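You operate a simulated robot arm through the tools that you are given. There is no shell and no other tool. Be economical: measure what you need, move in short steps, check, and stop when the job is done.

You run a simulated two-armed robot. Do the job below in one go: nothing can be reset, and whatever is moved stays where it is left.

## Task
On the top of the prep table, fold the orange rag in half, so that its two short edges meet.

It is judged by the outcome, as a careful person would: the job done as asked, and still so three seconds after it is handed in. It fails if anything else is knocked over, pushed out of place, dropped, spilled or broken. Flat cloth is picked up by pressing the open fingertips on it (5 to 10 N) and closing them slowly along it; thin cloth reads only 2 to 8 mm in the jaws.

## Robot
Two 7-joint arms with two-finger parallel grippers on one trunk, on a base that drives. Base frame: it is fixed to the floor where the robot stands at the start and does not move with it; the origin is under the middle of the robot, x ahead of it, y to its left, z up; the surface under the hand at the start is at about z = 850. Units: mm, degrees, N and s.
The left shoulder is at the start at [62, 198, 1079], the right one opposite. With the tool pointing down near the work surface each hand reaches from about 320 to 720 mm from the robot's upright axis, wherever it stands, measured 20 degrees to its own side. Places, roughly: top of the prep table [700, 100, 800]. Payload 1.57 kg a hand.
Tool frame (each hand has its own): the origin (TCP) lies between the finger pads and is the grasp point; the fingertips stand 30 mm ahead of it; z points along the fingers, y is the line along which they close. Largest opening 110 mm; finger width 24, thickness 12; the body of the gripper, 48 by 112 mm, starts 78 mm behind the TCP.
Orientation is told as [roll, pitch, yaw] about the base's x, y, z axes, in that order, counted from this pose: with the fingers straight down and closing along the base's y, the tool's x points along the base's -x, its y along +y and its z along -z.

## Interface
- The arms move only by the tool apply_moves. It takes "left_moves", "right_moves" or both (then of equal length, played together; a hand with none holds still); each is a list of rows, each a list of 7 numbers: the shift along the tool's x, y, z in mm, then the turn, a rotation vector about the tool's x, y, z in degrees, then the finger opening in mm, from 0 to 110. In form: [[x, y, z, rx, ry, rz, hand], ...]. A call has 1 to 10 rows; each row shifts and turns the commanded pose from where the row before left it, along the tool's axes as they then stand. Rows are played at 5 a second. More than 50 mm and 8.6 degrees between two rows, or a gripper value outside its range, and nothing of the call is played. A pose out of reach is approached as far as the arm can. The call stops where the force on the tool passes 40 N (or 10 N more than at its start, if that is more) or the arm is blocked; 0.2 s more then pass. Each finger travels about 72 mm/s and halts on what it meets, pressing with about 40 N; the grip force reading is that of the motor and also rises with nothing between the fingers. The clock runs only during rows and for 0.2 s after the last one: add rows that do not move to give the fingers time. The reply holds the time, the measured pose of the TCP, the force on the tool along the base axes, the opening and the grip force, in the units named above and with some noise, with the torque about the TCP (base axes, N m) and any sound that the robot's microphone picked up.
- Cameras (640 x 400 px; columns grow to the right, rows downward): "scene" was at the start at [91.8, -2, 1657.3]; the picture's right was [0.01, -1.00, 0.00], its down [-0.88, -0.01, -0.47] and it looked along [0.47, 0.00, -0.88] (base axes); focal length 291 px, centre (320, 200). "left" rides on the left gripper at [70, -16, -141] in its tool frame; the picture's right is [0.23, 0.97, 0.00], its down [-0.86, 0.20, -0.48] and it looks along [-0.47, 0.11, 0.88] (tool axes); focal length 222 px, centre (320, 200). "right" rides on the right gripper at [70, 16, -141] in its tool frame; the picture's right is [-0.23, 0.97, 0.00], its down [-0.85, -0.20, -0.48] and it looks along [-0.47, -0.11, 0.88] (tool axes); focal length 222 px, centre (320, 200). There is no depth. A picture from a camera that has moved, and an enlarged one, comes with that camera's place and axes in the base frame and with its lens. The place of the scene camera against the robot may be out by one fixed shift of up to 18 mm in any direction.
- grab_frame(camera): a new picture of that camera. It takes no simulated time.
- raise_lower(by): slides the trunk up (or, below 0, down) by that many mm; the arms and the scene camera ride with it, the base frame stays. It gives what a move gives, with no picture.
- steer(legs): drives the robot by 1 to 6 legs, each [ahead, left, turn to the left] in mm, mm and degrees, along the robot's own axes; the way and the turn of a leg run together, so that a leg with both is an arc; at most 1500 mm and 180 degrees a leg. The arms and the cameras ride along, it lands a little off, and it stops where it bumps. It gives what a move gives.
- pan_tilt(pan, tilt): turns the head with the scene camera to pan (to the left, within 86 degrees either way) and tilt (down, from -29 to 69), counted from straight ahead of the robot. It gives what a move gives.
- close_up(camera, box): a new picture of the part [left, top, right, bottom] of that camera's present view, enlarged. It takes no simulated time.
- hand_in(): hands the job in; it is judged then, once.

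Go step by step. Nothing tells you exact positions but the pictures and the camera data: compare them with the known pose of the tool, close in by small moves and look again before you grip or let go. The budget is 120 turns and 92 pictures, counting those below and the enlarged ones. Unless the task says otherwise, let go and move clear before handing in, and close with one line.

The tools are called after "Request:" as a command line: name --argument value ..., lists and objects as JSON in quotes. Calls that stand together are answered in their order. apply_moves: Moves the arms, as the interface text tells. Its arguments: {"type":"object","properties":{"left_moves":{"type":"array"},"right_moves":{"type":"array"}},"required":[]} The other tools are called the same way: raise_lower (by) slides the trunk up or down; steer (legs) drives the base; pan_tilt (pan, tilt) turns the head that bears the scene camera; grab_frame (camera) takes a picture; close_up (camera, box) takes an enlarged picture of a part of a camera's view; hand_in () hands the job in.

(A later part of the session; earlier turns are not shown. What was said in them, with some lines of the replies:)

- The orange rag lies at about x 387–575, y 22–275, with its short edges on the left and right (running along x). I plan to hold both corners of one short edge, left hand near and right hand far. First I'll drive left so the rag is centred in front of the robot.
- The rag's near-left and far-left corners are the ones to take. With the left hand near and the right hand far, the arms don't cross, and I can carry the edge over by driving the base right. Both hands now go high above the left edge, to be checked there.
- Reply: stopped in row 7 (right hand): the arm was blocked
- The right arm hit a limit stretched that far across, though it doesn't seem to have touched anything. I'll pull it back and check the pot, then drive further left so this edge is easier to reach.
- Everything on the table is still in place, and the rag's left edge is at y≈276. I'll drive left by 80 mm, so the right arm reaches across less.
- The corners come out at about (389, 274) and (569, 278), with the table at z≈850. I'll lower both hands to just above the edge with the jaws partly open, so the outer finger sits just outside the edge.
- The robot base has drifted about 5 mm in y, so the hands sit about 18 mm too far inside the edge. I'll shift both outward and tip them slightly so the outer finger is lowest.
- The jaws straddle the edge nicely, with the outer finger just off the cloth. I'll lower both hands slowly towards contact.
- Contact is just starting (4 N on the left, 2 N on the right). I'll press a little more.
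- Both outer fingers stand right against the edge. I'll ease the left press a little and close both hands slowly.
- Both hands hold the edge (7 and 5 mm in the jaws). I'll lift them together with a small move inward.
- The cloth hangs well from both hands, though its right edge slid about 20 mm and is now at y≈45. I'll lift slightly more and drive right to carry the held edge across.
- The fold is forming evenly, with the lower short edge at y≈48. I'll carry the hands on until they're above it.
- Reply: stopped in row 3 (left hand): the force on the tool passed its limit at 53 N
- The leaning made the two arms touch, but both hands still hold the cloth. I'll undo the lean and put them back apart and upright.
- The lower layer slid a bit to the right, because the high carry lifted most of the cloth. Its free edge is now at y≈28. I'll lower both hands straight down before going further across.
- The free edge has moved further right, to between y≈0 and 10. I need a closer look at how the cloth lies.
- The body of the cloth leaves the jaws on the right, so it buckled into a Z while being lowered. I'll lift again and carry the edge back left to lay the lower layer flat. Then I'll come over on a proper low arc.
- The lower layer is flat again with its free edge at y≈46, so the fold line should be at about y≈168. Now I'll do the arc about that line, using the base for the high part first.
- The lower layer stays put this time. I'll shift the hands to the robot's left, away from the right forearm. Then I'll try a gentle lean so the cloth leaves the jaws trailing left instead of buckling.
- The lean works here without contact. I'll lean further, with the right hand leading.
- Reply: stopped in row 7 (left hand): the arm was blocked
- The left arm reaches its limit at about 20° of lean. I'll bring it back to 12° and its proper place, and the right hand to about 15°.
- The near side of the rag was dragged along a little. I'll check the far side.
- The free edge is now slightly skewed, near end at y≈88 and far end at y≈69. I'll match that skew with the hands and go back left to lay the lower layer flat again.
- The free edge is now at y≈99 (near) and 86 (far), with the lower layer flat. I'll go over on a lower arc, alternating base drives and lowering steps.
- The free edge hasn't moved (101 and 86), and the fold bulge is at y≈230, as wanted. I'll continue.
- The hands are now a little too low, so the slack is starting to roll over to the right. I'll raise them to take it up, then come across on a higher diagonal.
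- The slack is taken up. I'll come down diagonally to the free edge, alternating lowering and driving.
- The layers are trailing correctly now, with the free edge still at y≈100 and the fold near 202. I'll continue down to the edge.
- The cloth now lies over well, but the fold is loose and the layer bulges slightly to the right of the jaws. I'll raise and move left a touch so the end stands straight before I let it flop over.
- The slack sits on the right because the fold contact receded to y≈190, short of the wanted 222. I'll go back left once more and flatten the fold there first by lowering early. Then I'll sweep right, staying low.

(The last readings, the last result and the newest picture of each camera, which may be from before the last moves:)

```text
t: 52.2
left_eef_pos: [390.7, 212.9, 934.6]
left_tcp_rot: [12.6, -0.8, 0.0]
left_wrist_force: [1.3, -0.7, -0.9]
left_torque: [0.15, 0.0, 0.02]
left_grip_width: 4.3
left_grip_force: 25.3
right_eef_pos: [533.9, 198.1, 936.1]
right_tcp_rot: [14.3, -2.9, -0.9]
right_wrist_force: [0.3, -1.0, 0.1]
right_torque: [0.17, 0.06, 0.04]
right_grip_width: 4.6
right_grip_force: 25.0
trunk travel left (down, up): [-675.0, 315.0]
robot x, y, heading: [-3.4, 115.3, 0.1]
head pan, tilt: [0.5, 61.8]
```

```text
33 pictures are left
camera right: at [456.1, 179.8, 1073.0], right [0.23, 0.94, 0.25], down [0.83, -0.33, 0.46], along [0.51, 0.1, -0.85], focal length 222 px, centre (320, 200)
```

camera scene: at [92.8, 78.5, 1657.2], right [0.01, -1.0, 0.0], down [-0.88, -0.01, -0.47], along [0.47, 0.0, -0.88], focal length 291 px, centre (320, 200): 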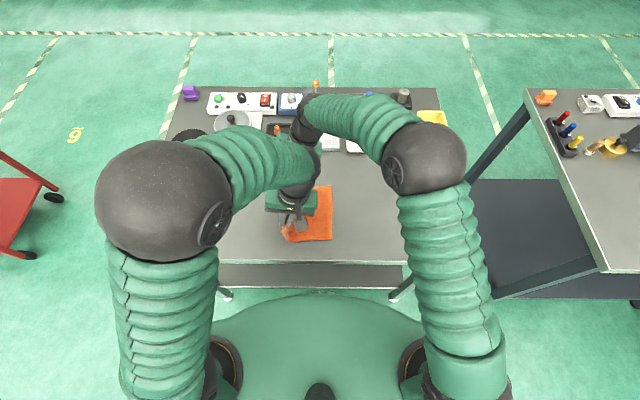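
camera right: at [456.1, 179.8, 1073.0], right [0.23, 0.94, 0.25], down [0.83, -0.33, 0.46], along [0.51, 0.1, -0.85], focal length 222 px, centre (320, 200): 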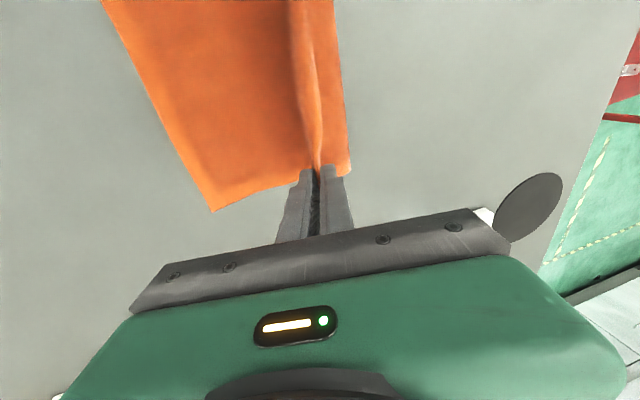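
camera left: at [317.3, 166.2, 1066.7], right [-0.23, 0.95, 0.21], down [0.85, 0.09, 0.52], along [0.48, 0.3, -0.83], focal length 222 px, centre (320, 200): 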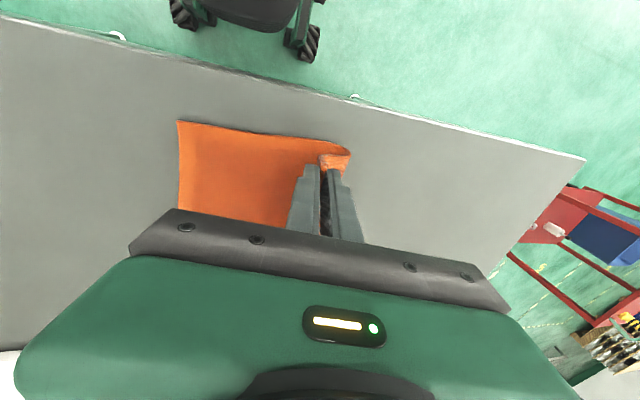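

The lower layer lies flat with its edge at y≈102 and 94, and the fold bulge reaches y≈248, so the contact is about at the wanted line. I'll lower here to flatten the fold.

Request:
apply_moves --left_moves '[[0, -2, 9, 0, 0, 0, 0], [0, -2, 9, 0, 0, 0, 0], [0, -2, 9, 0, 0, 0, 0], [0, -1, 6, 0, 0, 0, 0], [0, 0, 0, 0, 0, 0, 0]]' --right_moves '[[0, -2, 9, 0, 0, 0, 0], [0, -2, 9, 0, 0, 0, 0], [0, -2, 9, 0, 0, 0, 0], [0, -1, 6, 0, 0, 0, 0], [0, 0, 0, 0, 0, 0, 0]]'

Request:
close_up --camera "left" --box '[140, 80, 400, 240]'

```text
t: 53.4
left_eef_pos: [389.6, 240.1, 899.7]
left_tcp_rot: [11.4, -0.7, 0.4]
left_wrist_force: [3.1, 0.1, 0.2]
left_torque: [-0.01, -0.09, -0.01]
left_grip_width: 4.3
left_grip_force: 24.8
right_eef_pos: [536.2, 226.5, 899.4]
right_tcp_rot: [13.0, -2.9, -0.6]
right_wrist_force: [-3.3, 1.9, -0.5]
right_torque: [-0.01, 0.02, -0.01]
right_grip_width: 4.5
right_grip_force: 25.2
trunk travel left (down, up): [-675.0, 315.0]
robot x, y, heading: [1.8, 122.5, -0.3]
head pan, tilt: [0.5, 61.8]
```

```text
2.46 times, centred on (270, 160) of left
camera zoom: at [317.9, 196.2, 1031.6], right [-0.24, 0.95, 0.19], down [0.85, 0.11, 0.52], along [0.47, 0.28, -0.83], focal length 547 px, centre (443, 298)
```

zoom: 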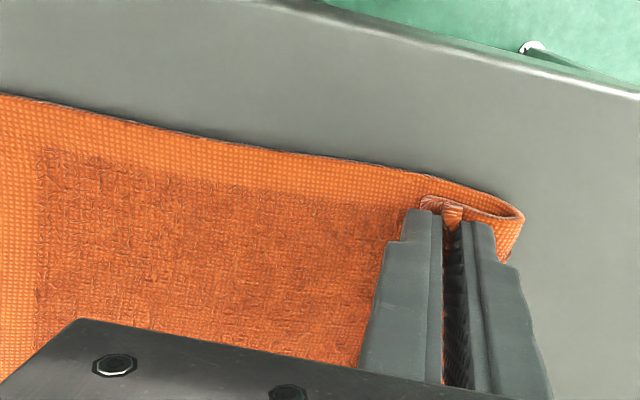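

That's what I wanted: the fold is tight and low, with no slack. Sweeping right at this low height should roll the fold to the middle.

Request:
steer --legs '[[0, -35, 0], [0, -35, 0]]'

Request:
apply_moves --left_moves '[[0, 0, 0, 0, 0, 0, 0], [0, 0, 0, 0, 0, 0, 0]]' --right_moves '[[0, 0, 0, 0, 0, 0, 0], [0, 0, 0, 0, 0, 0, 0]]'

Request:
grab_frame --camera "left"

Request:
grab_frame --camera "right"

```text
t: 54.7
left_eef_pos: [389.9, 160.5, 899.5]
left_tcp_rot: [11.8, -0.7, 0.2]
left_wrist_force: [2.1, -0.5, 1.1]
left_torque: [0.0, -0.07, -0.01]
left_grip_width: 4.6
left_grip_force: 25.1
right_eef_pos: [537.1, 145.6, 899.5]
right_tcp_rot: [13.4, -2.9, -0.7]
right_wrist_force: [-3.6, 0.8, 0.6]
right_torque: [0.04, 0.08, 0.0]
right_grip_width: 4.4
right_grip_force: 25.2
trunk travel left (down, up): [-675.0, 315.0]
robot x, y, heading: [1.3, 48.1, 0.1]
head pan, tilt: [0.5, 61.8]
```

```text
t: 55.3
left_eef_pos: [389.2, 154.9, 900.0]
left_tcp_rot: [11.8, -0.8, 0.0]
left_wrist_force: [2.9, -1.1, 0.4]
left_torque: [0.03, -0.08, 0.0]
left_grip_width: 4.7
left_grip_force: 25.1
right_eef_pos: [534.5, 140.4, 901.2]
right_tcp_rot: [13.7, -2.9, -0.8]
right_wrist_force: [-2.5, 0.4, -0.3]
right_torque: [0.02, 0.05, 0.03]
right_grip_width: 4.4
right_grip_force: 24.9
trunk travel left (down, up): [-675.0, 315.0]
robot x, y, heading: [0.7, 45.6, -0.2]
head pan, tilt: [0.5, 61.8]
```

```text
31 pictures are left
camera left: at [316.4, 109.1, 1033.0], right [-0.23, 0.95, 0.2], down [0.85, 0.1, 0.52], along [0.48, 0.29, -0.83], focal length 222 px, centre (320, 200)
```

left: 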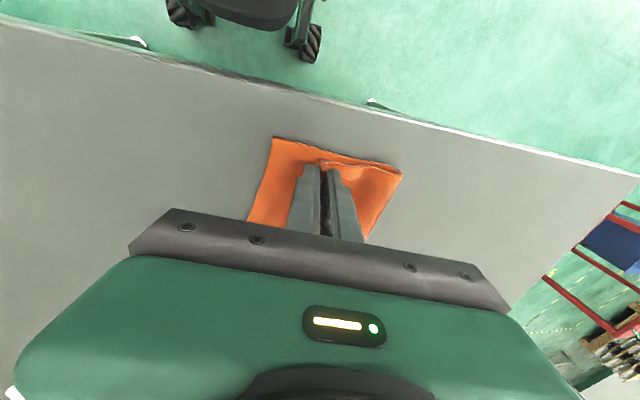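

```text
30 pictures are left
camera right: at [457.5, 124.5, 1038.6], right [0.23, 0.94, 0.24], down [0.83, -0.32, 0.46], along [0.51, 0.09, -0.85], focal length 222 px, centre (320, 200)
```

right: 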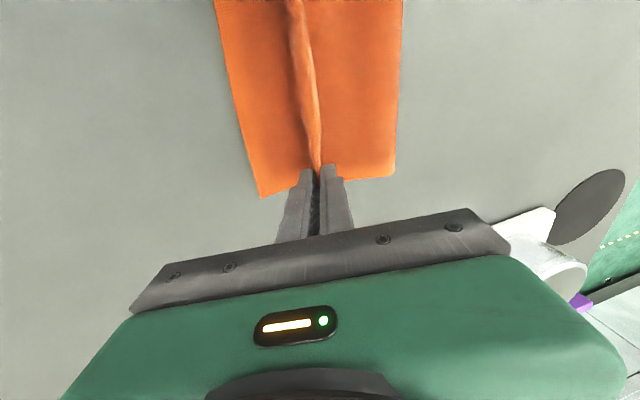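

The fold is now at y≈242 (near) and 222 (far), which is the middle of the rag. The free edge is at y≈121 and 93. I'll take the held edge the rest of the way, matching the skew.

Request:
apply_moves --left_moves '[[1, -4.5, 0.3, 0, 0, 0, 0], [1, -4.5, 0.3, 0, 0, 0, 0], [1, -4.5, 0.3, 0, 0, 0, 0], [1, -4.5, 0.3, 0, 0, 0, 0], [0, 0, 0, 0, 0, 0, 0]]' --right_moves '[[2, -7, -0.5, 0, 0, 0, 0], [2, -7, -0.5, 0, 0, 0, 0], [2, -7, -0.5, 0, 0, 0, 0], [2, -7, -0.5, 0, 0, 0, 0], [0, 0, 0, 0, 0, 0, 0]]'

Request:
steer --legs '[[0, -16, 0]]'

Request:
apply_moves --left_moves '[[0, 0, 0, 0, 0, 0, 0], [0, 0, 0, 0, 0, 0, 0]]' --right_moves '[[0, 0, 0, 0, 0, 0, 0], [0, 0, 0, 0, 0, 0, 0]]'

Request:
close_up --camera "left" --box '[220, 100, 420, 240]'

Request:
close_up --camera "right" --box '[190, 20, 430, 220]'

```text
t: 56.5
left_eef_pos: [386.6, 159.0, 896.2]
left_tcp_rot: [11.2, -1.1, 1.6]
left_wrist_force: [1.2, -0.9, 0.7]
left_torque: [-0.01, 0.03, -0.04]
left_grip_width: 4.8
left_grip_force: 24.8
right_eef_pos: [527.9, 125.5, 894.8]
right_tcp_rot: [13.0, -3.0, -0.6]
right_wrist_force: [-0.9, 0.3, -1.0]
right_torque: [0.0, 0.02, 0.02]
right_grip_width: 4.5
right_grip_force: 25.6
trunk travel left (down, up): [-675.0, 315.0]
robot x, y, heading: [0.9, 47.6, -0.3]
head pan, tilt: [0.5, 61.8]
```

```text
t: 57.3
left_eef_pos: [385.3, 141.7, 894.6]
left_tcp_rot: [11.2, -0.8, 1.3]
left_wrist_force: [1.4, 0.6, 0.3]
left_torque: [-0.04, -0.05, -0.04]
left_grip_width: 4.3
left_grip_force: 25.3
right_eef_pos: [527.3, 111.9, 894.8]
right_tcp_rot: [12.9, -3.0, -0.7]
right_wrist_force: [-1.4, 1.1, -0.4]
right_torque: [0.03, 0.0, 0.03]
right_grip_width: 4.3
right_grip_force: 24.2
trunk travel left (down, up): [-675.0, 315.0]
robot x, y, heading: [-0.3, 35.9, 0.1]
head pan, tilt: [0.5, 61.8]
```

```text
t: 57.9
left_eef_pos: [385.7, 137.2, 895.1]
left_tcp_rot: [11.6, -0.9, 1.8]
left_wrist_force: [2.0, -0.5, 0.7]
left_torque: [0.06, -0.05, -0.03]
left_grip_width: 4.6
left_grip_force: 24.7
right_eef_pos: [526.7, 103.1, 894.0]
right_tcp_rot: [13.4, -3.1, -0.6]
right_wrist_force: [-0.2, 0.1, -0.4]
right_torque: [0.12, 0.05, 0.0]
right_grip_width: 4.2
right_grip_force: 24.9
trunk travel left (down, up): [-675.0, 315.0]
robot x, y, heading: [-0.3, 32.4, -0.3]
head pan, tilt: [0.5, 61.8]
```

```text
2.86 times, centred on (320, 170) of left
camera zoom: at [314.1, 90.0, 1028.4], right [-0.26, 0.95, 0.19], down [0.84, 0.13, 0.52], along [0.47, 0.3, -0.83], focal length 635 px, centre (320, 286)
```

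zoom: 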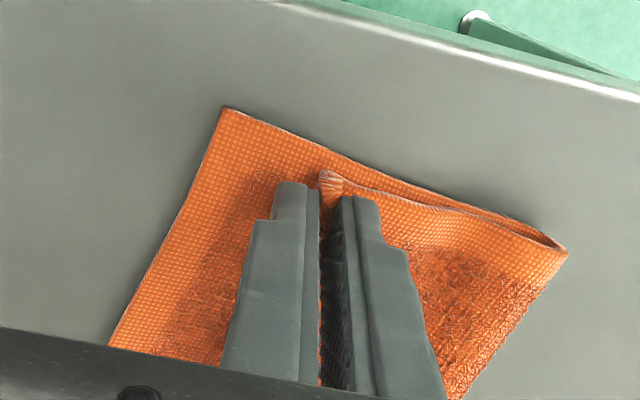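

```text
2.00 times, centred on (310, 120) of right
camera zoom: at [448.1, 88.6, 1032.8], right [0.23, 0.94, 0.24], down [0.83, -0.31, 0.47], along [0.51, 0.09, -0.85], focal length 444 px, centre (340, 360)
```

zoom: 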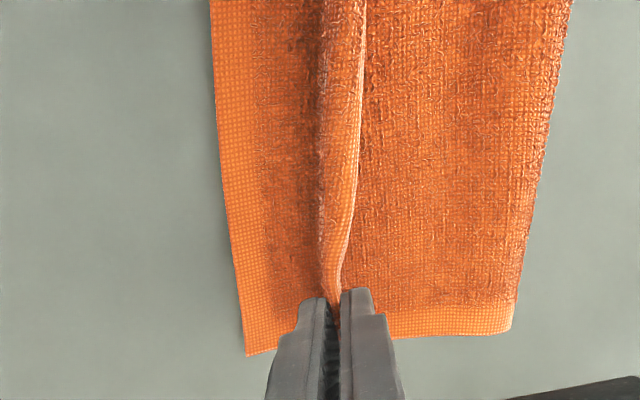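

The fold is in the middle on both sides, and the rag is rotated about 14° with the held edge parallel to it. I'll close the remaining ~37 mm slowly, checking for slip halfway.

Request:
apply_moves --left_moves '[[0.7, -3, -0.4, 0, 0, 0, 0], [0.7, -3, -0.4, 0, 0, 0, 0], [0.7, -3, -0.4, 0, 0, 0, 0], [0.7, -3, -0.4, 0, 0, 0, 0], [0.7, -3, -0.4, 0, 0, 0, 0], [0.7, -3, -0.4, 0, 0, 0, 0], [0, 0, 0, 0, 0, 0, 0]]' --right_moves '[[0.7, -3, -0.4, 0, 0, 0, 0], [0.7, -3, -0.4, 0, 0, 0, 0], [0.7, -3, -0.4, 0, 0, 0, 0], [0.7, -3, -0.4, 0, 0, 0, 0], [0.7, -3, -0.4, 0, 0, 0, 0], [0.7, -3, -0.4, 0, 0, 0, 0], [0, 0, 0, 0, 0, 0, 0]]'

Request:
close_up --camera "left" --box '[220, 100, 420, 240]'

Request:
close_up --camera "right" --box '[190, 20, 430, 220]'

```text
t: 59.5
left_eef_pos: [388.0, 138.1, 895.5]
left_tcp_rot: [11.2, -1.1, 4.6]
left_wrist_force: [0.8, -1.0, -0.1]
left_torque: [0.01, -0.04, -0.09]
left_grip_width: 4.6
left_grip_force: 24.9
right_eef_pos: [521.4, 90.8, 894.0]
right_tcp_rot: [13.1, -3.0, -0.7]
right_wrist_force: [-1.1, 0.4, -0.4]
right_torque: [0.03, 0.01, 0.02]
right_grip_width: 4.4
right_grip_force: 24.5
trunk travel left (down, up): [-675.0, 315.0]
robot x, y, heading: [1.1, 35.5, -0.5]
head pan, tilt: [0.5, 61.8]
```

```text
2.86 times, centred on (320, 170) of left
camera zoom: at [318.2, 89.2, 1029.1], right [-0.31, 0.93, 0.19], down [0.83, 0.17, 0.52], along [0.46, 0.32, -0.83], focal length 635 px, centre (320, 286)
```

zoom: 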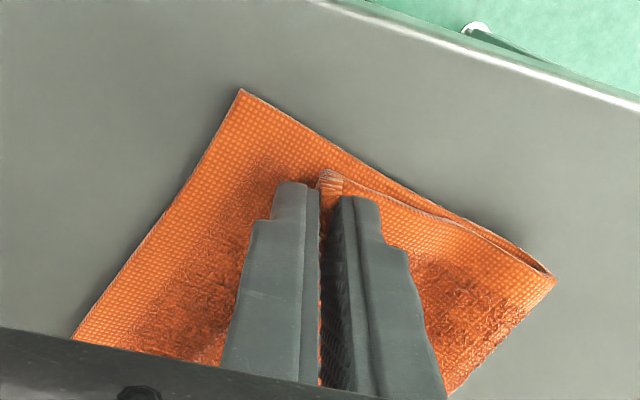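

```text
2.00 times, centred on (310, 120) of right
camera zoom: at [443.6, 75.9, 1031.9], right [0.23, 0.95, 0.23], down [0.83, -0.31, 0.47], along [0.51, 0.09, -0.85], focal length 444 px, centre (340, 360)
```

zoom: 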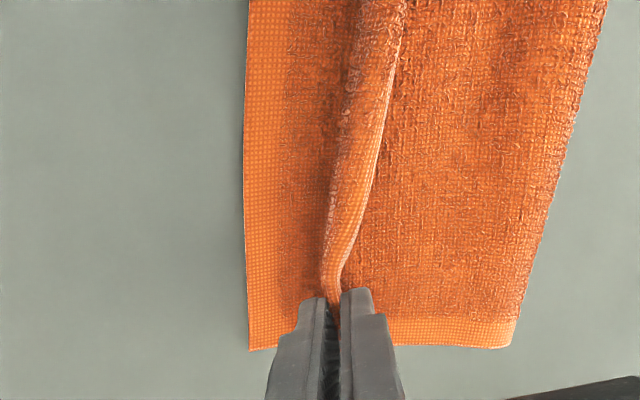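

The left hand didn't advance because its leaning wrist rests against the right forearm. I'll stand the left hand upright to free it.

Request:
apply_moves --left_moves '[[0, 0, 0, 3, 0, 0, 0], [0, 0, 0, 3, 0, 0, 0], [0, 0, 0, 3, 0, 0, 0], [0, 0, 0, 2, 0, 0, 0], [0, 0, 0, 0, 0, 0, 0]]'

Request:
close_up --camera "left" --box '[180, 80, 420, 240]'

```text
t: 60.7
left_eef_pos: [379.3, 121.1, 894.8]
left_tcp_rot: [0.4, -0.9, 1.3]
left_wrist_force: [0.3, -0.6, 0.2]
left_torque: [0.08, 0.01, -0.03]
left_grip_width: 4.7
left_grip_force: 24.7
right_eef_pos: [522.4, 91.5, 894.7]
right_tcp_rot: [12.9, -3.1, -0.6]
right_wrist_force: [-0.8, -0.2, 0.3]
right_torque: [0.04, 0.01, 0.02]
right_grip_width: 4.4
right_grip_force: 24.6
trunk travel left (down, up): [-675.0, 315.0]
robot x, y, heading: [1.8, 36.4, -0.3]
head pan, tilt: [0.5, 61.8]
```

```text
2.50 times, centred on (300, 160) of left
camera zoom: at [307.7, 102.8, 1033.6], right [-0.25, 0.97, 0.0], down [0.84, 0.22, 0.49], along [0.48, 0.12, -0.87], focal length 555 px, centre (370, 300)
```

zoom: 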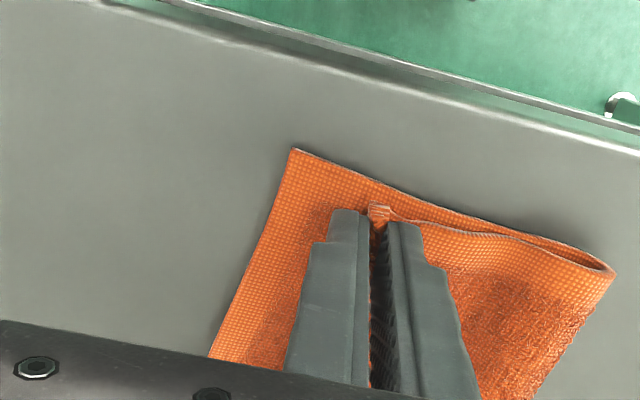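

With the layers lying on each other, the rag slides along as one piece (~35 mm still to go). I'll lift the held edge to unload the lower layer, carry it over, and then lower.

Request:
apply_moves --left_moves '[[0, 0, -9, 0, 0, 0, 0], [0, 0, -9, 0, 0, 0, 0], [0, 0, -9, 0, 0, 0, 0], [0, 0, 0, 0, 0, 0, 0]]' --right_moves '[[1, 2, -9, 0, 0, 0, 0], [1, 2, -9, 0, 0, 0, 0], [1, 0, -9, 0, 0, 0, 0], [0, 0, 0, 0, 0, 0, 0]]'

Request:
steer --legs '[[0, -30, 0]]'

Request:
apply_moves --left_moves '[[0, 0, 0, 0, 0, 0, 0], [0, 0, 0, 0, 0, 0, 0]]' --right_moves '[[0, 0, 0, 0, 0, 0, 0], [0, 0, 0, 0, 0, 0, 0]]'

Request:
close_up --camera "left" --box '[180, 80, 420, 240]'

Request:
close_up --camera "right" --box '[190, 20, 430, 220]'

```text
t: 61.7
left_eef_pos: [380.5, 122.8, 920.1]
left_tcp_rot: [0.3, -0.9, 1.2]
left_wrist_force: [0.2, 0.5, 0.5]
left_torque: [0.09, -0.02, -0.01]
left_grip_width: 4.3
left_grip_force: 25.6
right_eef_pos: [517.1, 89.1, 921.2]
right_tcp_rot: [13.0, -3.1, -0.6]
right_wrist_force: [-0.6, 0.3, -0.6]
right_torque: [0.06, 0.02, 0.01]
right_grip_width: 4.2
right_grip_force: 24.9
trunk travel left (down, up): [-675.0, 315.0]
robot x, y, heading: [-3.8, 33.0, -0.2]
head pan, tilt: [0.5, 61.8]
```

```text
t: 62.5
left_eef_pos: [380.5, 102.6, 920.4]
left_tcp_rot: [-0.2, -0.9, 1.4]
left_wrist_force: [0.2, 0.7, 0.4]
left_torque: [0.01, 0.01, -0.02]
left_grip_width: 4.5
left_grip_force: 25.1
right_eef_pos: [517.0, 71.5, 918.9]
right_tcp_rot: [12.7, -3.2, -0.5]
right_wrist_force: [-0.2, 0.7, 0.6]
right_torque: [0.01, -0.03, -0.04]
right_grip_width: 4.4
right_grip_force: 24.5
trunk travel left (down, up): [-675.0, 315.0]
robot x, y, heading: [1.5, 9.7, -0.1]
head pan, tilt: [0.5, 61.8]
```

```text
t: 63.1
left_eef_pos: [378.7, 88.5, 922.3]
left_tcp_rot: [0.5, -1.0, 1.4]
left_wrist_force: [0.1, -1.1, -0.2]
left_torque: [0.13, 0.0, -0.02]
left_grip_width: 4.5
left_grip_force: 25.1
right_eef_pos: [515.9, 56.9, 920.1]
right_tcp_rot: [13.3, -3.2, -0.7]
right_wrist_force: [-0.1, -1.2, 0.2]
right_torque: [0.16, 0.02, -0.01]
right_grip_width: 4.3
right_grip_force: 25.2
trunk travel left (down, up): [-675.0, 315.0]
robot x, y, heading: [-3.7, 5.1, -0.1]
head pan, tilt: [0.5, 61.8]
```

```text
2.50 times, centred on (300, 160) of left
camera zoom: at [306.5, 68.5, 1061.3], right [-0.25, 0.97, 0.01], down [0.84, 0.21, 0.5], along [0.48, 0.13, -0.87], focal length 555 px, centre (370, 300)
```

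zoom: 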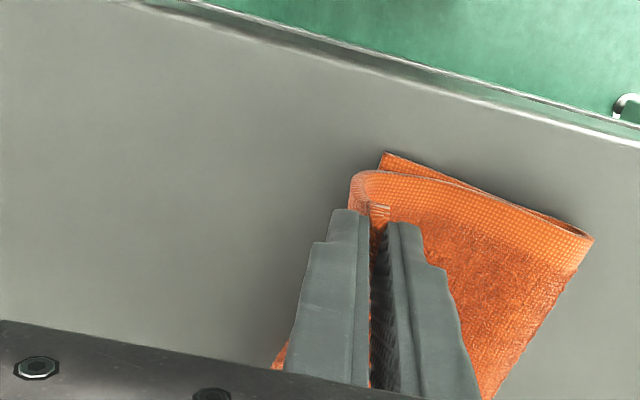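

```text
2.00 times, centred on (310, 120) of right
camera zoom: at [437.8, 40.6, 1058.9], right [0.22, 0.95, 0.24], down [0.83, -0.31, 0.47], along [0.52, 0.09, -0.85], focal length 444 px, centre (340, 360)
```

zoom: 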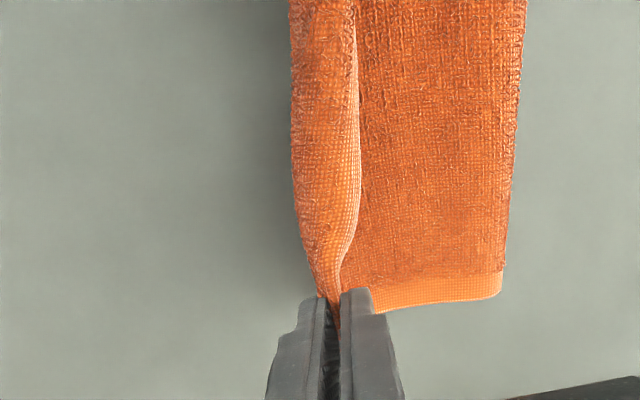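

Lifting makes the fold recede again, but it shows a better finish. If I let go with the edge standing about 30 mm high and ~35 mm short of the free edge, it should flop over to meet it. I'll go back left, relay the fold, and sweep in low to that point.

Request:
apply_moves --left_moves '[[0, 3, -9, 0, 0, 0, 0], [0, 3, -9, 0, 0, 0, 0], [0, 0, 0, 0, 0, 0, 0]]' --right_moves '[[0, 3, -9, 0, 0, 0, 0], [0, 3, -9, 0, 0, 0, 0], [0, 0, 0, 0, 0, 0, 0]]'

Request:
steer --legs '[[0, 65, 0], [0, 65, 0]]'

Request:
apply_moves --left_moves '[[0, 0, 0, 0, 0, 0, 0], [0, 0, 9, 0, 0, 0, 0], [0, 0, 9, 0, 0, 0, 0], [0, 0, 9, 0, 0, 0, 0], [0, 0, 9, 0, 0, 0, 0], [0, 0, 0, 0, 0, 0, 0]]' --right_moves '[[0, 0, 0, 0, 0, 0, 0], [0, -2, 9, 0, 0, 0, 0], [0, -2, 9, 0, 0, 0, 0], [0, -2, 9, 0, 0, 0, 0], [0, -2, 9, 0, 0, 0, 0], [0, 0, 0, 0, 0, 0, 0]]'

Request:
grab_frame --camera "left"

Request:
grab_frame --camera "right"

```text
t: 63.9
left_eef_pos: [378.6, 97.2, 940.0]
left_tcp_rot: [0.5, -1.0, 1.5]
left_wrist_force: [0.3, -0.2, -0.7]
left_torque: [0.1, 0.04, 0.0]
left_grip_width: 4.2
left_grip_force: 24.7
right_eef_pos: [514.9, 62.0, 940.6]
right_tcp_rot: [13.1, -3.1, -0.5]
right_wrist_force: [-0.7, -1.0, -0.4]
right_torque: [0.13, 0.0, 0.02]
right_grip_width: 4.3
right_grip_force: 24.7
trunk travel left (down, up): [-675.0, 315.0]
robot x, y, heading: [1.2, 6.4, -0.1]
head pan, tilt: [0.5, 61.8]
```

```text
t: 65.5
left_eef_pos: [378.2, 210.1, 941.5]
left_tcp_rot: [1.3, -1.2, 0.9]
left_wrist_force: [0.7, -1.1, 0.3]
left_torque: [0.13, -0.02, -0.01]
left_grip_width: 4.5
left_grip_force: 24.4
right_eef_pos: [516.6, 173.6, 942.0]
right_tcp_rot: [13.9, -3.1, -0.9]
right_wrist_force: [-0.3, -1.5, -0.4]
right_torque: [0.2, 0.07, 0.02]
right_grip_width: 3.8
right_grip_force: 25.6
trunk travel left (down, up): [-675.0, 315.0]
robot x, y, heading: [1.2, 133.3, -0.1]
head pan, tilt: [0.5, 61.8]
```

```text
t: 66.9
left_eef_pos: [377.0, 233.5, 903.6]
left_tcp_rot: [0.0, -1.2, 1.2]
left_wrist_force: [-0.3, 0.7, -0.1]
left_torque: [0.0, 0.01, -0.02]
left_grip_width: 4.5
left_grip_force: 25.3
right_eef_pos: [516.4, 197.2, 905.6]
right_tcp_rot: [12.7, -3.3, -0.8]
right_wrist_force: [-0.6, 0.5, 0.4]
right_torque: [-0.07, -0.03, -0.01]
right_grip_width: 4.5
right_grip_force: 24.5
trunk travel left (down, up): [-675.0, 315.0]
robot x, y, heading: [0.1, 134.3, 0.1]
head pan, tilt: [0.5, 61.8]
```

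```text
22 pictures are left
camera left: at [304.4, 214.8, 1042.3], right [-0.25, 0.97, -0.01], down [0.84, 0.22, 0.49], along [0.48, 0.12, -0.87], focal length 222 px, centre (320, 200)
```

left: 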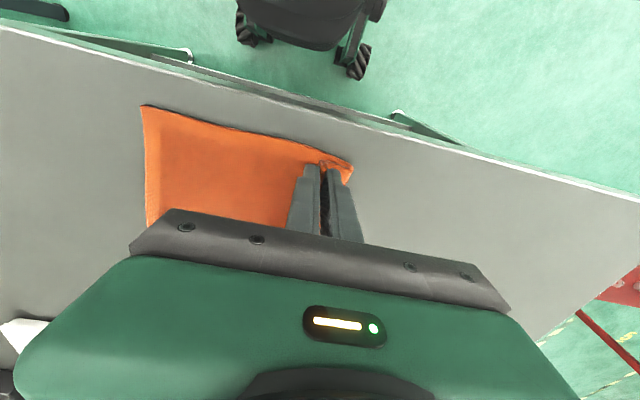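

```text
21 pictures are left
camera right: at [437.6, 183.2, 1042.3], right [0.23, 0.95, 0.23], down [0.83, -0.31, 0.47], along [0.52, 0.08, -0.85], focal length 222 px, centre (320, 200)
```

right: 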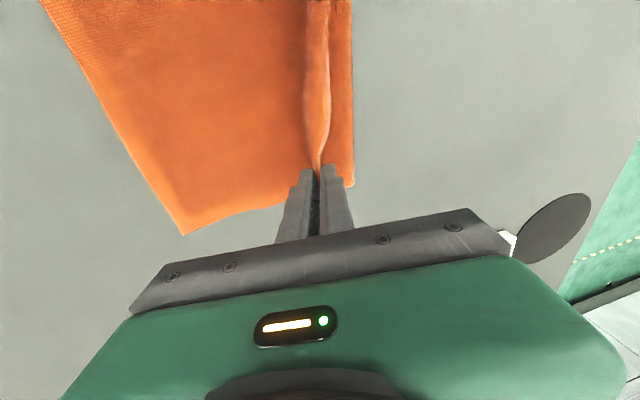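

The lower layer is flat again, with its free edge at y≈80 near and 68 far. I'll sweep right staying low, stopping about 36 mm short of that edge.

Request:
steer --legs '[[0, -32, 0], [0, -32, 0], [0, -31, 0]]'

Request:
apply_moves --left_moves '[[0, 0, 0, 0, 0, 0, 0], [0, -3, 0, 0, 0, 0, 0], [0, -4, 0, 0, 0, 0, 0], [0, -4, 0, 0, 0, 0, 0], [0, 0, 0, 0, 0, 0, 0], [0, 0, 0, 0, 0, 0, 0]]' --right_moves '[[0, 0, 0, 0, 0, 0, 0], [-2, 1, 0, 0, 0, 0, 0], [-2, 1, 0, 0, 0, 0, 0], [-2, 1, 0, 0, 0, 0, 0], [0, 0, 0, 0, 0, 0, 0], [0, 0, 0, 0, 0, 0, 0]]'

Request:
grab_frame --camera "left"

Request:
grab_frame --camera "right"

```text
t: 68.6
left_eef_pos: [377.6, 132.5, 903.7]
left_tcp_rot: [0.2, -1.2, 1.1]
left_wrist_force: [0.0, 0.3, 1.3]
left_torque: [0.02, -0.01, 0.0]
left_grip_width: 4.3
left_grip_force: 24.9
right_eef_pos: [515.9, 96.4, 904.4]
right_tcp_rot: [12.9, -3.3, -0.8]
right_wrist_force: [-0.4, -0.3, -0.7]
right_torque: [0.06, 0.02, 0.0]
right_grip_width: 4.4
right_grip_force: 25.4
trunk travel left (down, up): [-675.0, 315.0]
robot x, y, heading: [3.3, 37.7, -0.1]
head pan, tilt: [0.5, 61.8]
```

```text
t: 70.0
left_eef_pos: [376.4, 115.0, 904.1]
left_tcp_rot: [0.5, -1.2, 1.1]
left_wrist_force: [1.3, -0.4, 0.8]
left_torque: [0.04, -0.03, 0.02]
left_grip_width: 4.7
left_grip_force: 24.9
right_eef_pos: [521.7, 93.8, 906.8]
right_tcp_rot: [13.4, -3.3, -0.9]
right_wrist_force: [-1.5, 1.0, 0.1]
right_torque: [0.03, 0.04, 0.01]
right_grip_width: 4.3
right_grip_force: 25.0
trunk travel left (down, up): [-675.0, 315.0]
robot x, y, heading: [-1.4, 40.1, 0.0]
head pan, tilt: [0.5, 61.8]
```

```text
20 pictures are left
camera left: at [303.2, 95.1, 1043.0], right [-0.25, 0.97, 0.01], down [0.84, 0.21, 0.5], along [0.48, 0.13, -0.87], focal length 222 px, centre (320, 200)
```

left: 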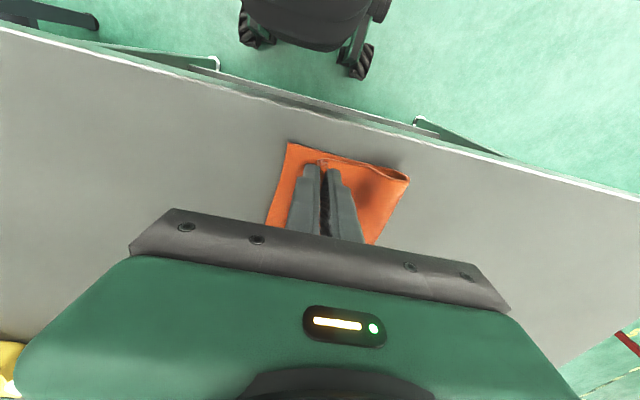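

```text
19 pictures are left
camera right: at [442.1, 76.6, 1044.6], right [0.23, 0.94, 0.24], down [0.82, -0.32, 0.47], along [0.52, 0.09, -0.85], focal length 222 px, centre (320, 200)
```

right: 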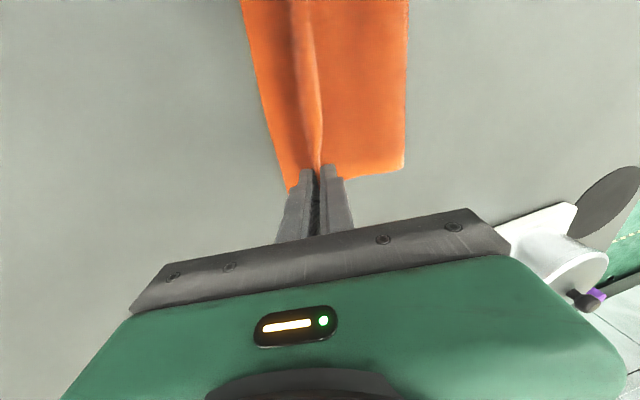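

Very good: the free edge stayed at y≈82 and 70, the fold is at ≈195 and 186, and the held edge stands ~32 mm short. I'll open the jaws a little and use the left fingers to lay the standing flap over to the right.

Request:
apply_moves --left_moves '[[0, 0, 0, 0, 0, 0, 12], [0, 0, 0, 0, 0, 0, 18], [0, -6, 1, 0, 0, 0, 18], [0, -6, 2, 0, 0, 0, 18], [0, -6, 2, 0, 0, 0, 18], [0, -6, 3, 0, 0, 0, 18], [0, -6, 3, 0, 0, 0, 18], [0, 0, 0, 0, 0, 0, 18]]' --right_moves '[[0, 0, 0, 0, 0, 0, 12], [0, 0, 0, 0, 0, 0, 18], [0, -6.3, 0, 0, 0, 0, 18], [0, -6.3, 0.6, 0, 0, 0, 18], [0, -6.3, 0.6, 0, 0, 0, 18], [0, -6.3, 1.6, 0, 0, 0, 18], [0, -6.3, 1.6, 0, 0, 0, 18], [0, 0, 0, 0, 0, 0, 18]]'

Request:
close_up --camera "left" --box '[200, 80, 440, 240]'

Request:
close_up --camera "right" --box '[190, 20, 430, 220]'

```text
t: 71.8
left_eef_pos: [375.7, 86.5, 892.1]
left_tcp_rot: [0.7, -1.2, 1.1]
left_wrist_force: [-0.7, -0.2, 0.4]
left_torque: [0.0, 0.02, 0.0]
left_grip_width: 18.2
left_grip_force: 0.0
right_eef_pos: [522.0, 62.7, 896.0]
right_tcp_rot: [13.3, -3.3, -0.8]
right_wrist_force: [-0.2, -0.8, -0.1]
right_torque: [0.02, 0.0, 0.0]
right_grip_width: 18.1
right_grip_force: 0.1
trunk travel left (down, up): [-675.0, 315.0]
robot x, y, heading: [2.2, 40.9, -0.3]
head pan, tilt: [0.5, 61.8]
```

```text
2.50 times, centred on (320, 160) of left
camera zoom: at [303.3, 65.8, 1032.3], right [-0.25, 0.97, 0.01], down [0.84, 0.21, 0.5], along [0.48, 0.13, -0.87], focal length 555 px, centre (320, 300)
```

zoom: 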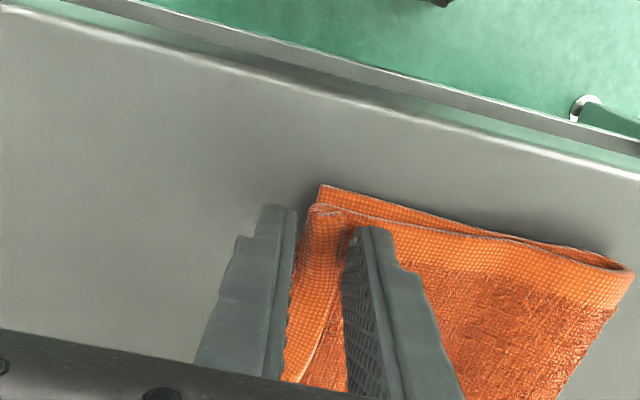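

```text
2.00 times, centred on (310, 120) of right
camera zoom: at [442.0, 47.0, 1033.0], right [0.23, 0.94, 0.24], down [0.82, -0.32, 0.47], along [0.52, 0.09, -0.85], focal length 444 px, centre (340, 360)
```

zoom: 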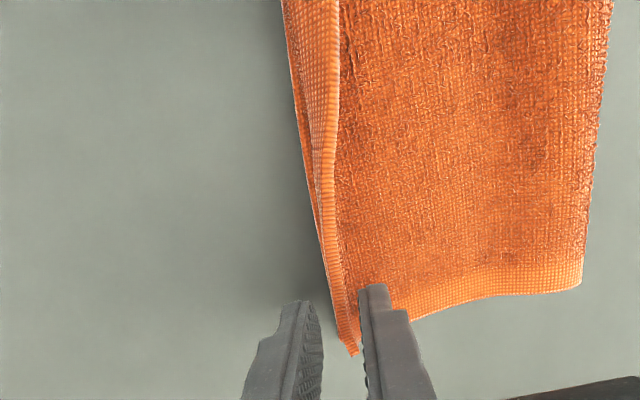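

The edges are close, but a hem strip ~15 mm wide is folded back on top, towards the left. I'll lift, open the jaws wide, and stand the right hand upright. Then the left-side fingers can brush that flap over to the right.

Request:
apply_moves --left_moves '[[0, 0, -10, 0, 0, 0, 18], [0, 0, -10, 0, 0, 0, 18], [0, -3, -5, 0, 0, 0, 35], [0, -3, 0, 0, 0, 0, 60], [0, -3, 0, 0, 0, 0, 60], [0, 0, 0, 0, 0, 0, 60]]' --right_moves '[[0, -2, -10, 0, 0, 0, 18], [0, -2, -10, 0, 0, 0, 18], [0, 0, -5, 3.3, 0, 0, 35], [0, 0, 0, 3.3, 0, 0, 60], [0, 0, 0, 3.3, 0, 0, 60], [0, 0, 0, 3.3, 0, 0, 60]]'

Request:
close_up --camera "left" --box '[200, 80, 440, 240]'

Request:
close_up --camera "right" --box '[190, 20, 430, 220]'

```text
t: 73.2
left_eef_pos: [377.0, 77.6, 918.7]
left_tcp_rot: [0.7, -1.2, 1.1]
left_wrist_force: [0.1, -0.6, -0.4]
left_torque: [-0.04, 0.01, 0.0]
left_grip_width: 59.8
left_grip_force: 0.0
right_eef_pos: [519.8, 54.0, 919.4]
right_tcp_rot: [-0.1, -3.5, -0.9]
right_wrist_force: [-0.1, 0.0, 0.1]
right_torque: [-0.04, -0.02, 0.0]
right_grip_width: 60.1
right_grip_force: 0.1
trunk travel left (down, up): [-675.0, 315.0]
robot x, y, heading: [-0.8, 38.5, -0.3]
head pan, tilt: [0.5, 61.8]
```

```text
2.50 times, centred on (320, 160) of left
camera zoom: at [303.4, 56.7, 1057.4], right [-0.25, 0.97, 0.01], down [0.84, 0.21, 0.5], along [0.48, 0.13, -0.87], focal length 555 px, centre (320, 300)
```

zoom: 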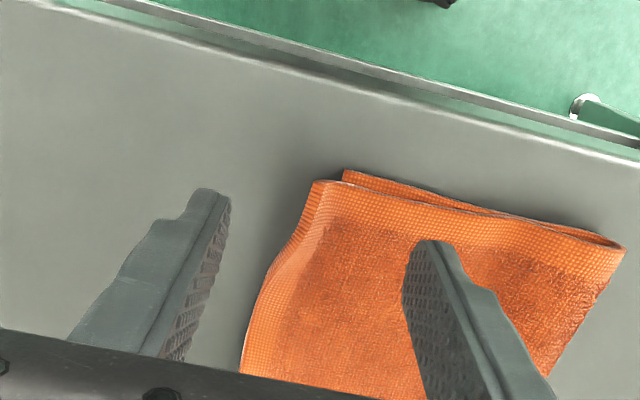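

```text
2.00 times, centred on (310, 120) of right
camera zoom: at [441.4, 71.4, 1056.5], right [0.24, 0.97, 0.01], down [0.82, -0.21, 0.53], along [0.52, -0.12, -0.85], focal length 444 px, centre (340, 360)
```

zoom: 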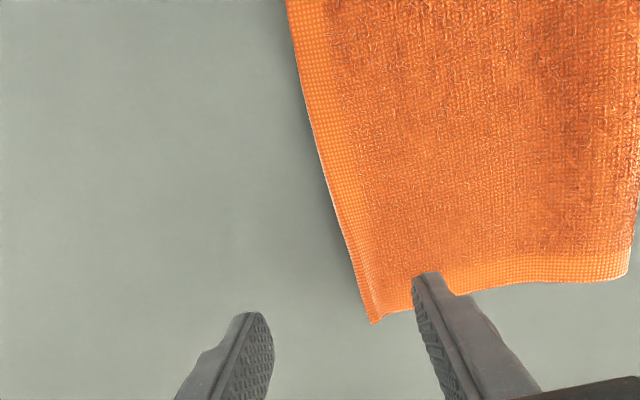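

The flap has opened out by itself, and the two short edges now nearly coincide. I'll raise both hands and move them well aside to see the whole rag.

Request:
apply_moves --left_moves '[[0, 0, -20, 0, 0, 0, 60], [0, 0, -30, 0, 0, 0, 60], [0, 45, -20, 0, 0, 0, 60], [0, 45, 0, 0, 0, 0, 60], [0, 45, 0, 0, 0, 0, 60], [0, 45, 0, 0, 0, 0, 60], [0, 45, 0, 0, 0, 0, 60], [0, 0, 0, 0, 0, 0, 60]]' --right_moves '[[0, 0, -20, 0, 0, 0, 60], [0, 0, -30, 0, 0, 0, 60], [0, -40, -20, 0, 0, 0, 60], [5, -45, 0, 0, 0, 0, 60], [10, -45, 0, 0, 0, 0, 60], [10, -45, 0, 0, 0, 0, 60], [10, -45, 0, 0, 0, 0, 60], [0, 0, 0, 0, 0, 0, 60]]'

Request:
close_up --camera "scene" --box '[220, 160, 380, 260]'

```text
t: 75.0
left_eef_pos: [371.8, 299.3, 992.3]
left_tcp_rot: [0.5, -1.2, 1.0]
left_wrist_force: [0.6, -0.5, -0.4]
left_torque: [0.0, 0.02, 0.0]
left_grip_width: 60.0
left_grip_force: 0.1
right_eef_pos: [477.0, -165.4, 987.4]
right_tcp_rot: [0.1, -3.5, -0.9]
right_wrist_force: [0.0, 0.1, -0.7]
right_torque: [0.02, -0.02, -0.01]
right_grip_width: 60.0
right_grip_force: 0.1
trunk travel left (down, up): [-675.0, 315.0]
robot x, y, heading: [1.1, 38.0, -0.3]
head pan, tilt: [0.5, 61.8]
```

```text
4.00 times, centred on (300, 210) of scene
camera zoom: at [91.9, 35.2, 1657.3], right [0.0, -1.0, 0.0], down [-0.88, 0.0, -0.47], along [0.47, 0.0, -0.88], focal length 1163 px, centre (400, 160)
```

zoom: 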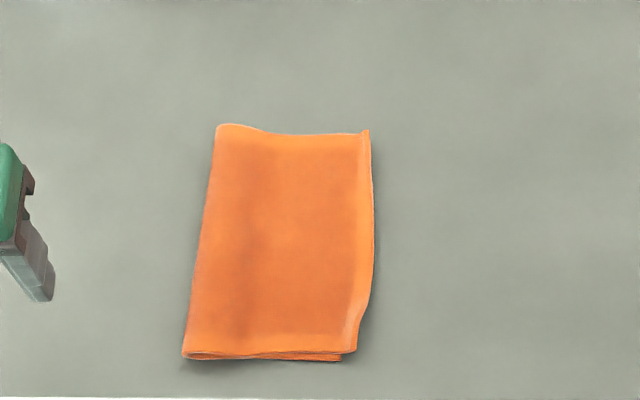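

The rag is folded neatly, with the upper layer overshooting by about 9 mm at the near-right corner. I'll look closer at the meeting edges.

Request:
close_up --camera "scene" --box '[260, 185, 330, 255]'

Request:
grab_frame --camera "right"

```text
5.71 times, centred on (295, 220) of scene
camera zoom: at [91.9, 35.2, 1657.3], right [0.0, -1.0, 0.0], down [-0.88, 0.0, -0.47], along [0.47, 0.0, -0.88], focal length 1662 px, centre (463, 86)
```

zoom: 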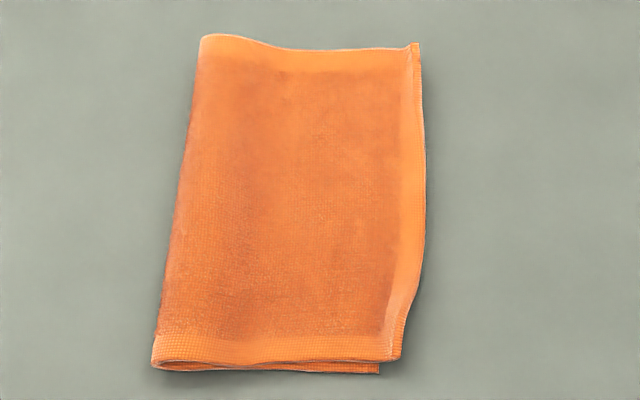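

```text
12 pictures are left
camera right: at [398.5, -147.9, 1124.7], right [0.24, 0.97, 0.02], down [0.82, -0.21, 0.53], along [0.52, -0.11, -0.85], focal length 222 px, centre (320, 200)
```

right: 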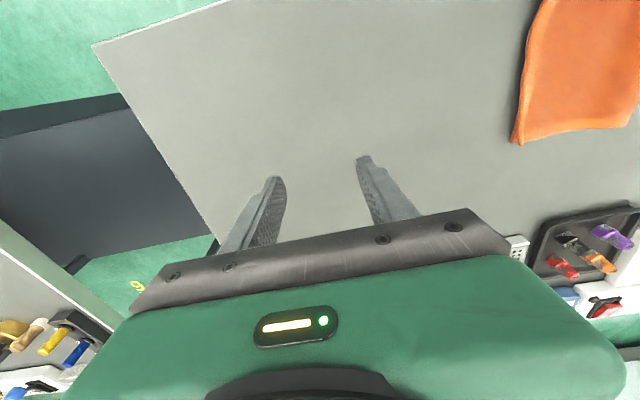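

The short edges meet to within about 6–11 mm along their length, and the fold lies flat. I'll make a last check that the rest of the table is undisturbed.

Request:
grab_frame --camera "scene"

```text
11 pictures are left
camera scene: at [91.9, 35.2, 1657.3], right [0.0, -1.0, 0.0], down [-0.88, 0.0, -0.47], along [0.47, 0.0, -0.88], focal length 291 px, centre (320, 200)
```

scene: 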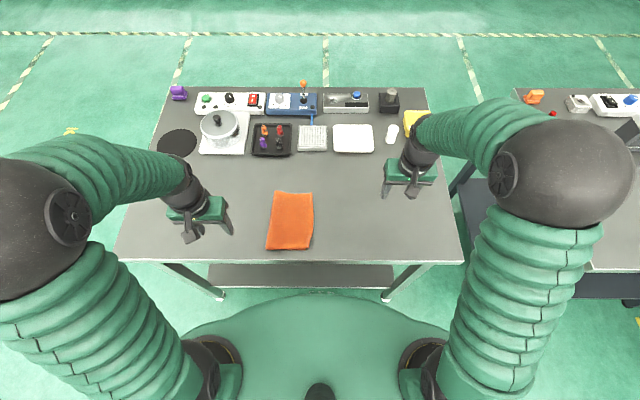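

The rag is folded in half on the prep table, everything else is where it was, and both hands are clear, so I'm handing in.

Request:
hand_in

```text
The job is handed in.
```

The orange rag is folded in half on the prep table with its short edges together, the upper layer overshooting the lower by roughly 6–11 mm; nothing else was moved.
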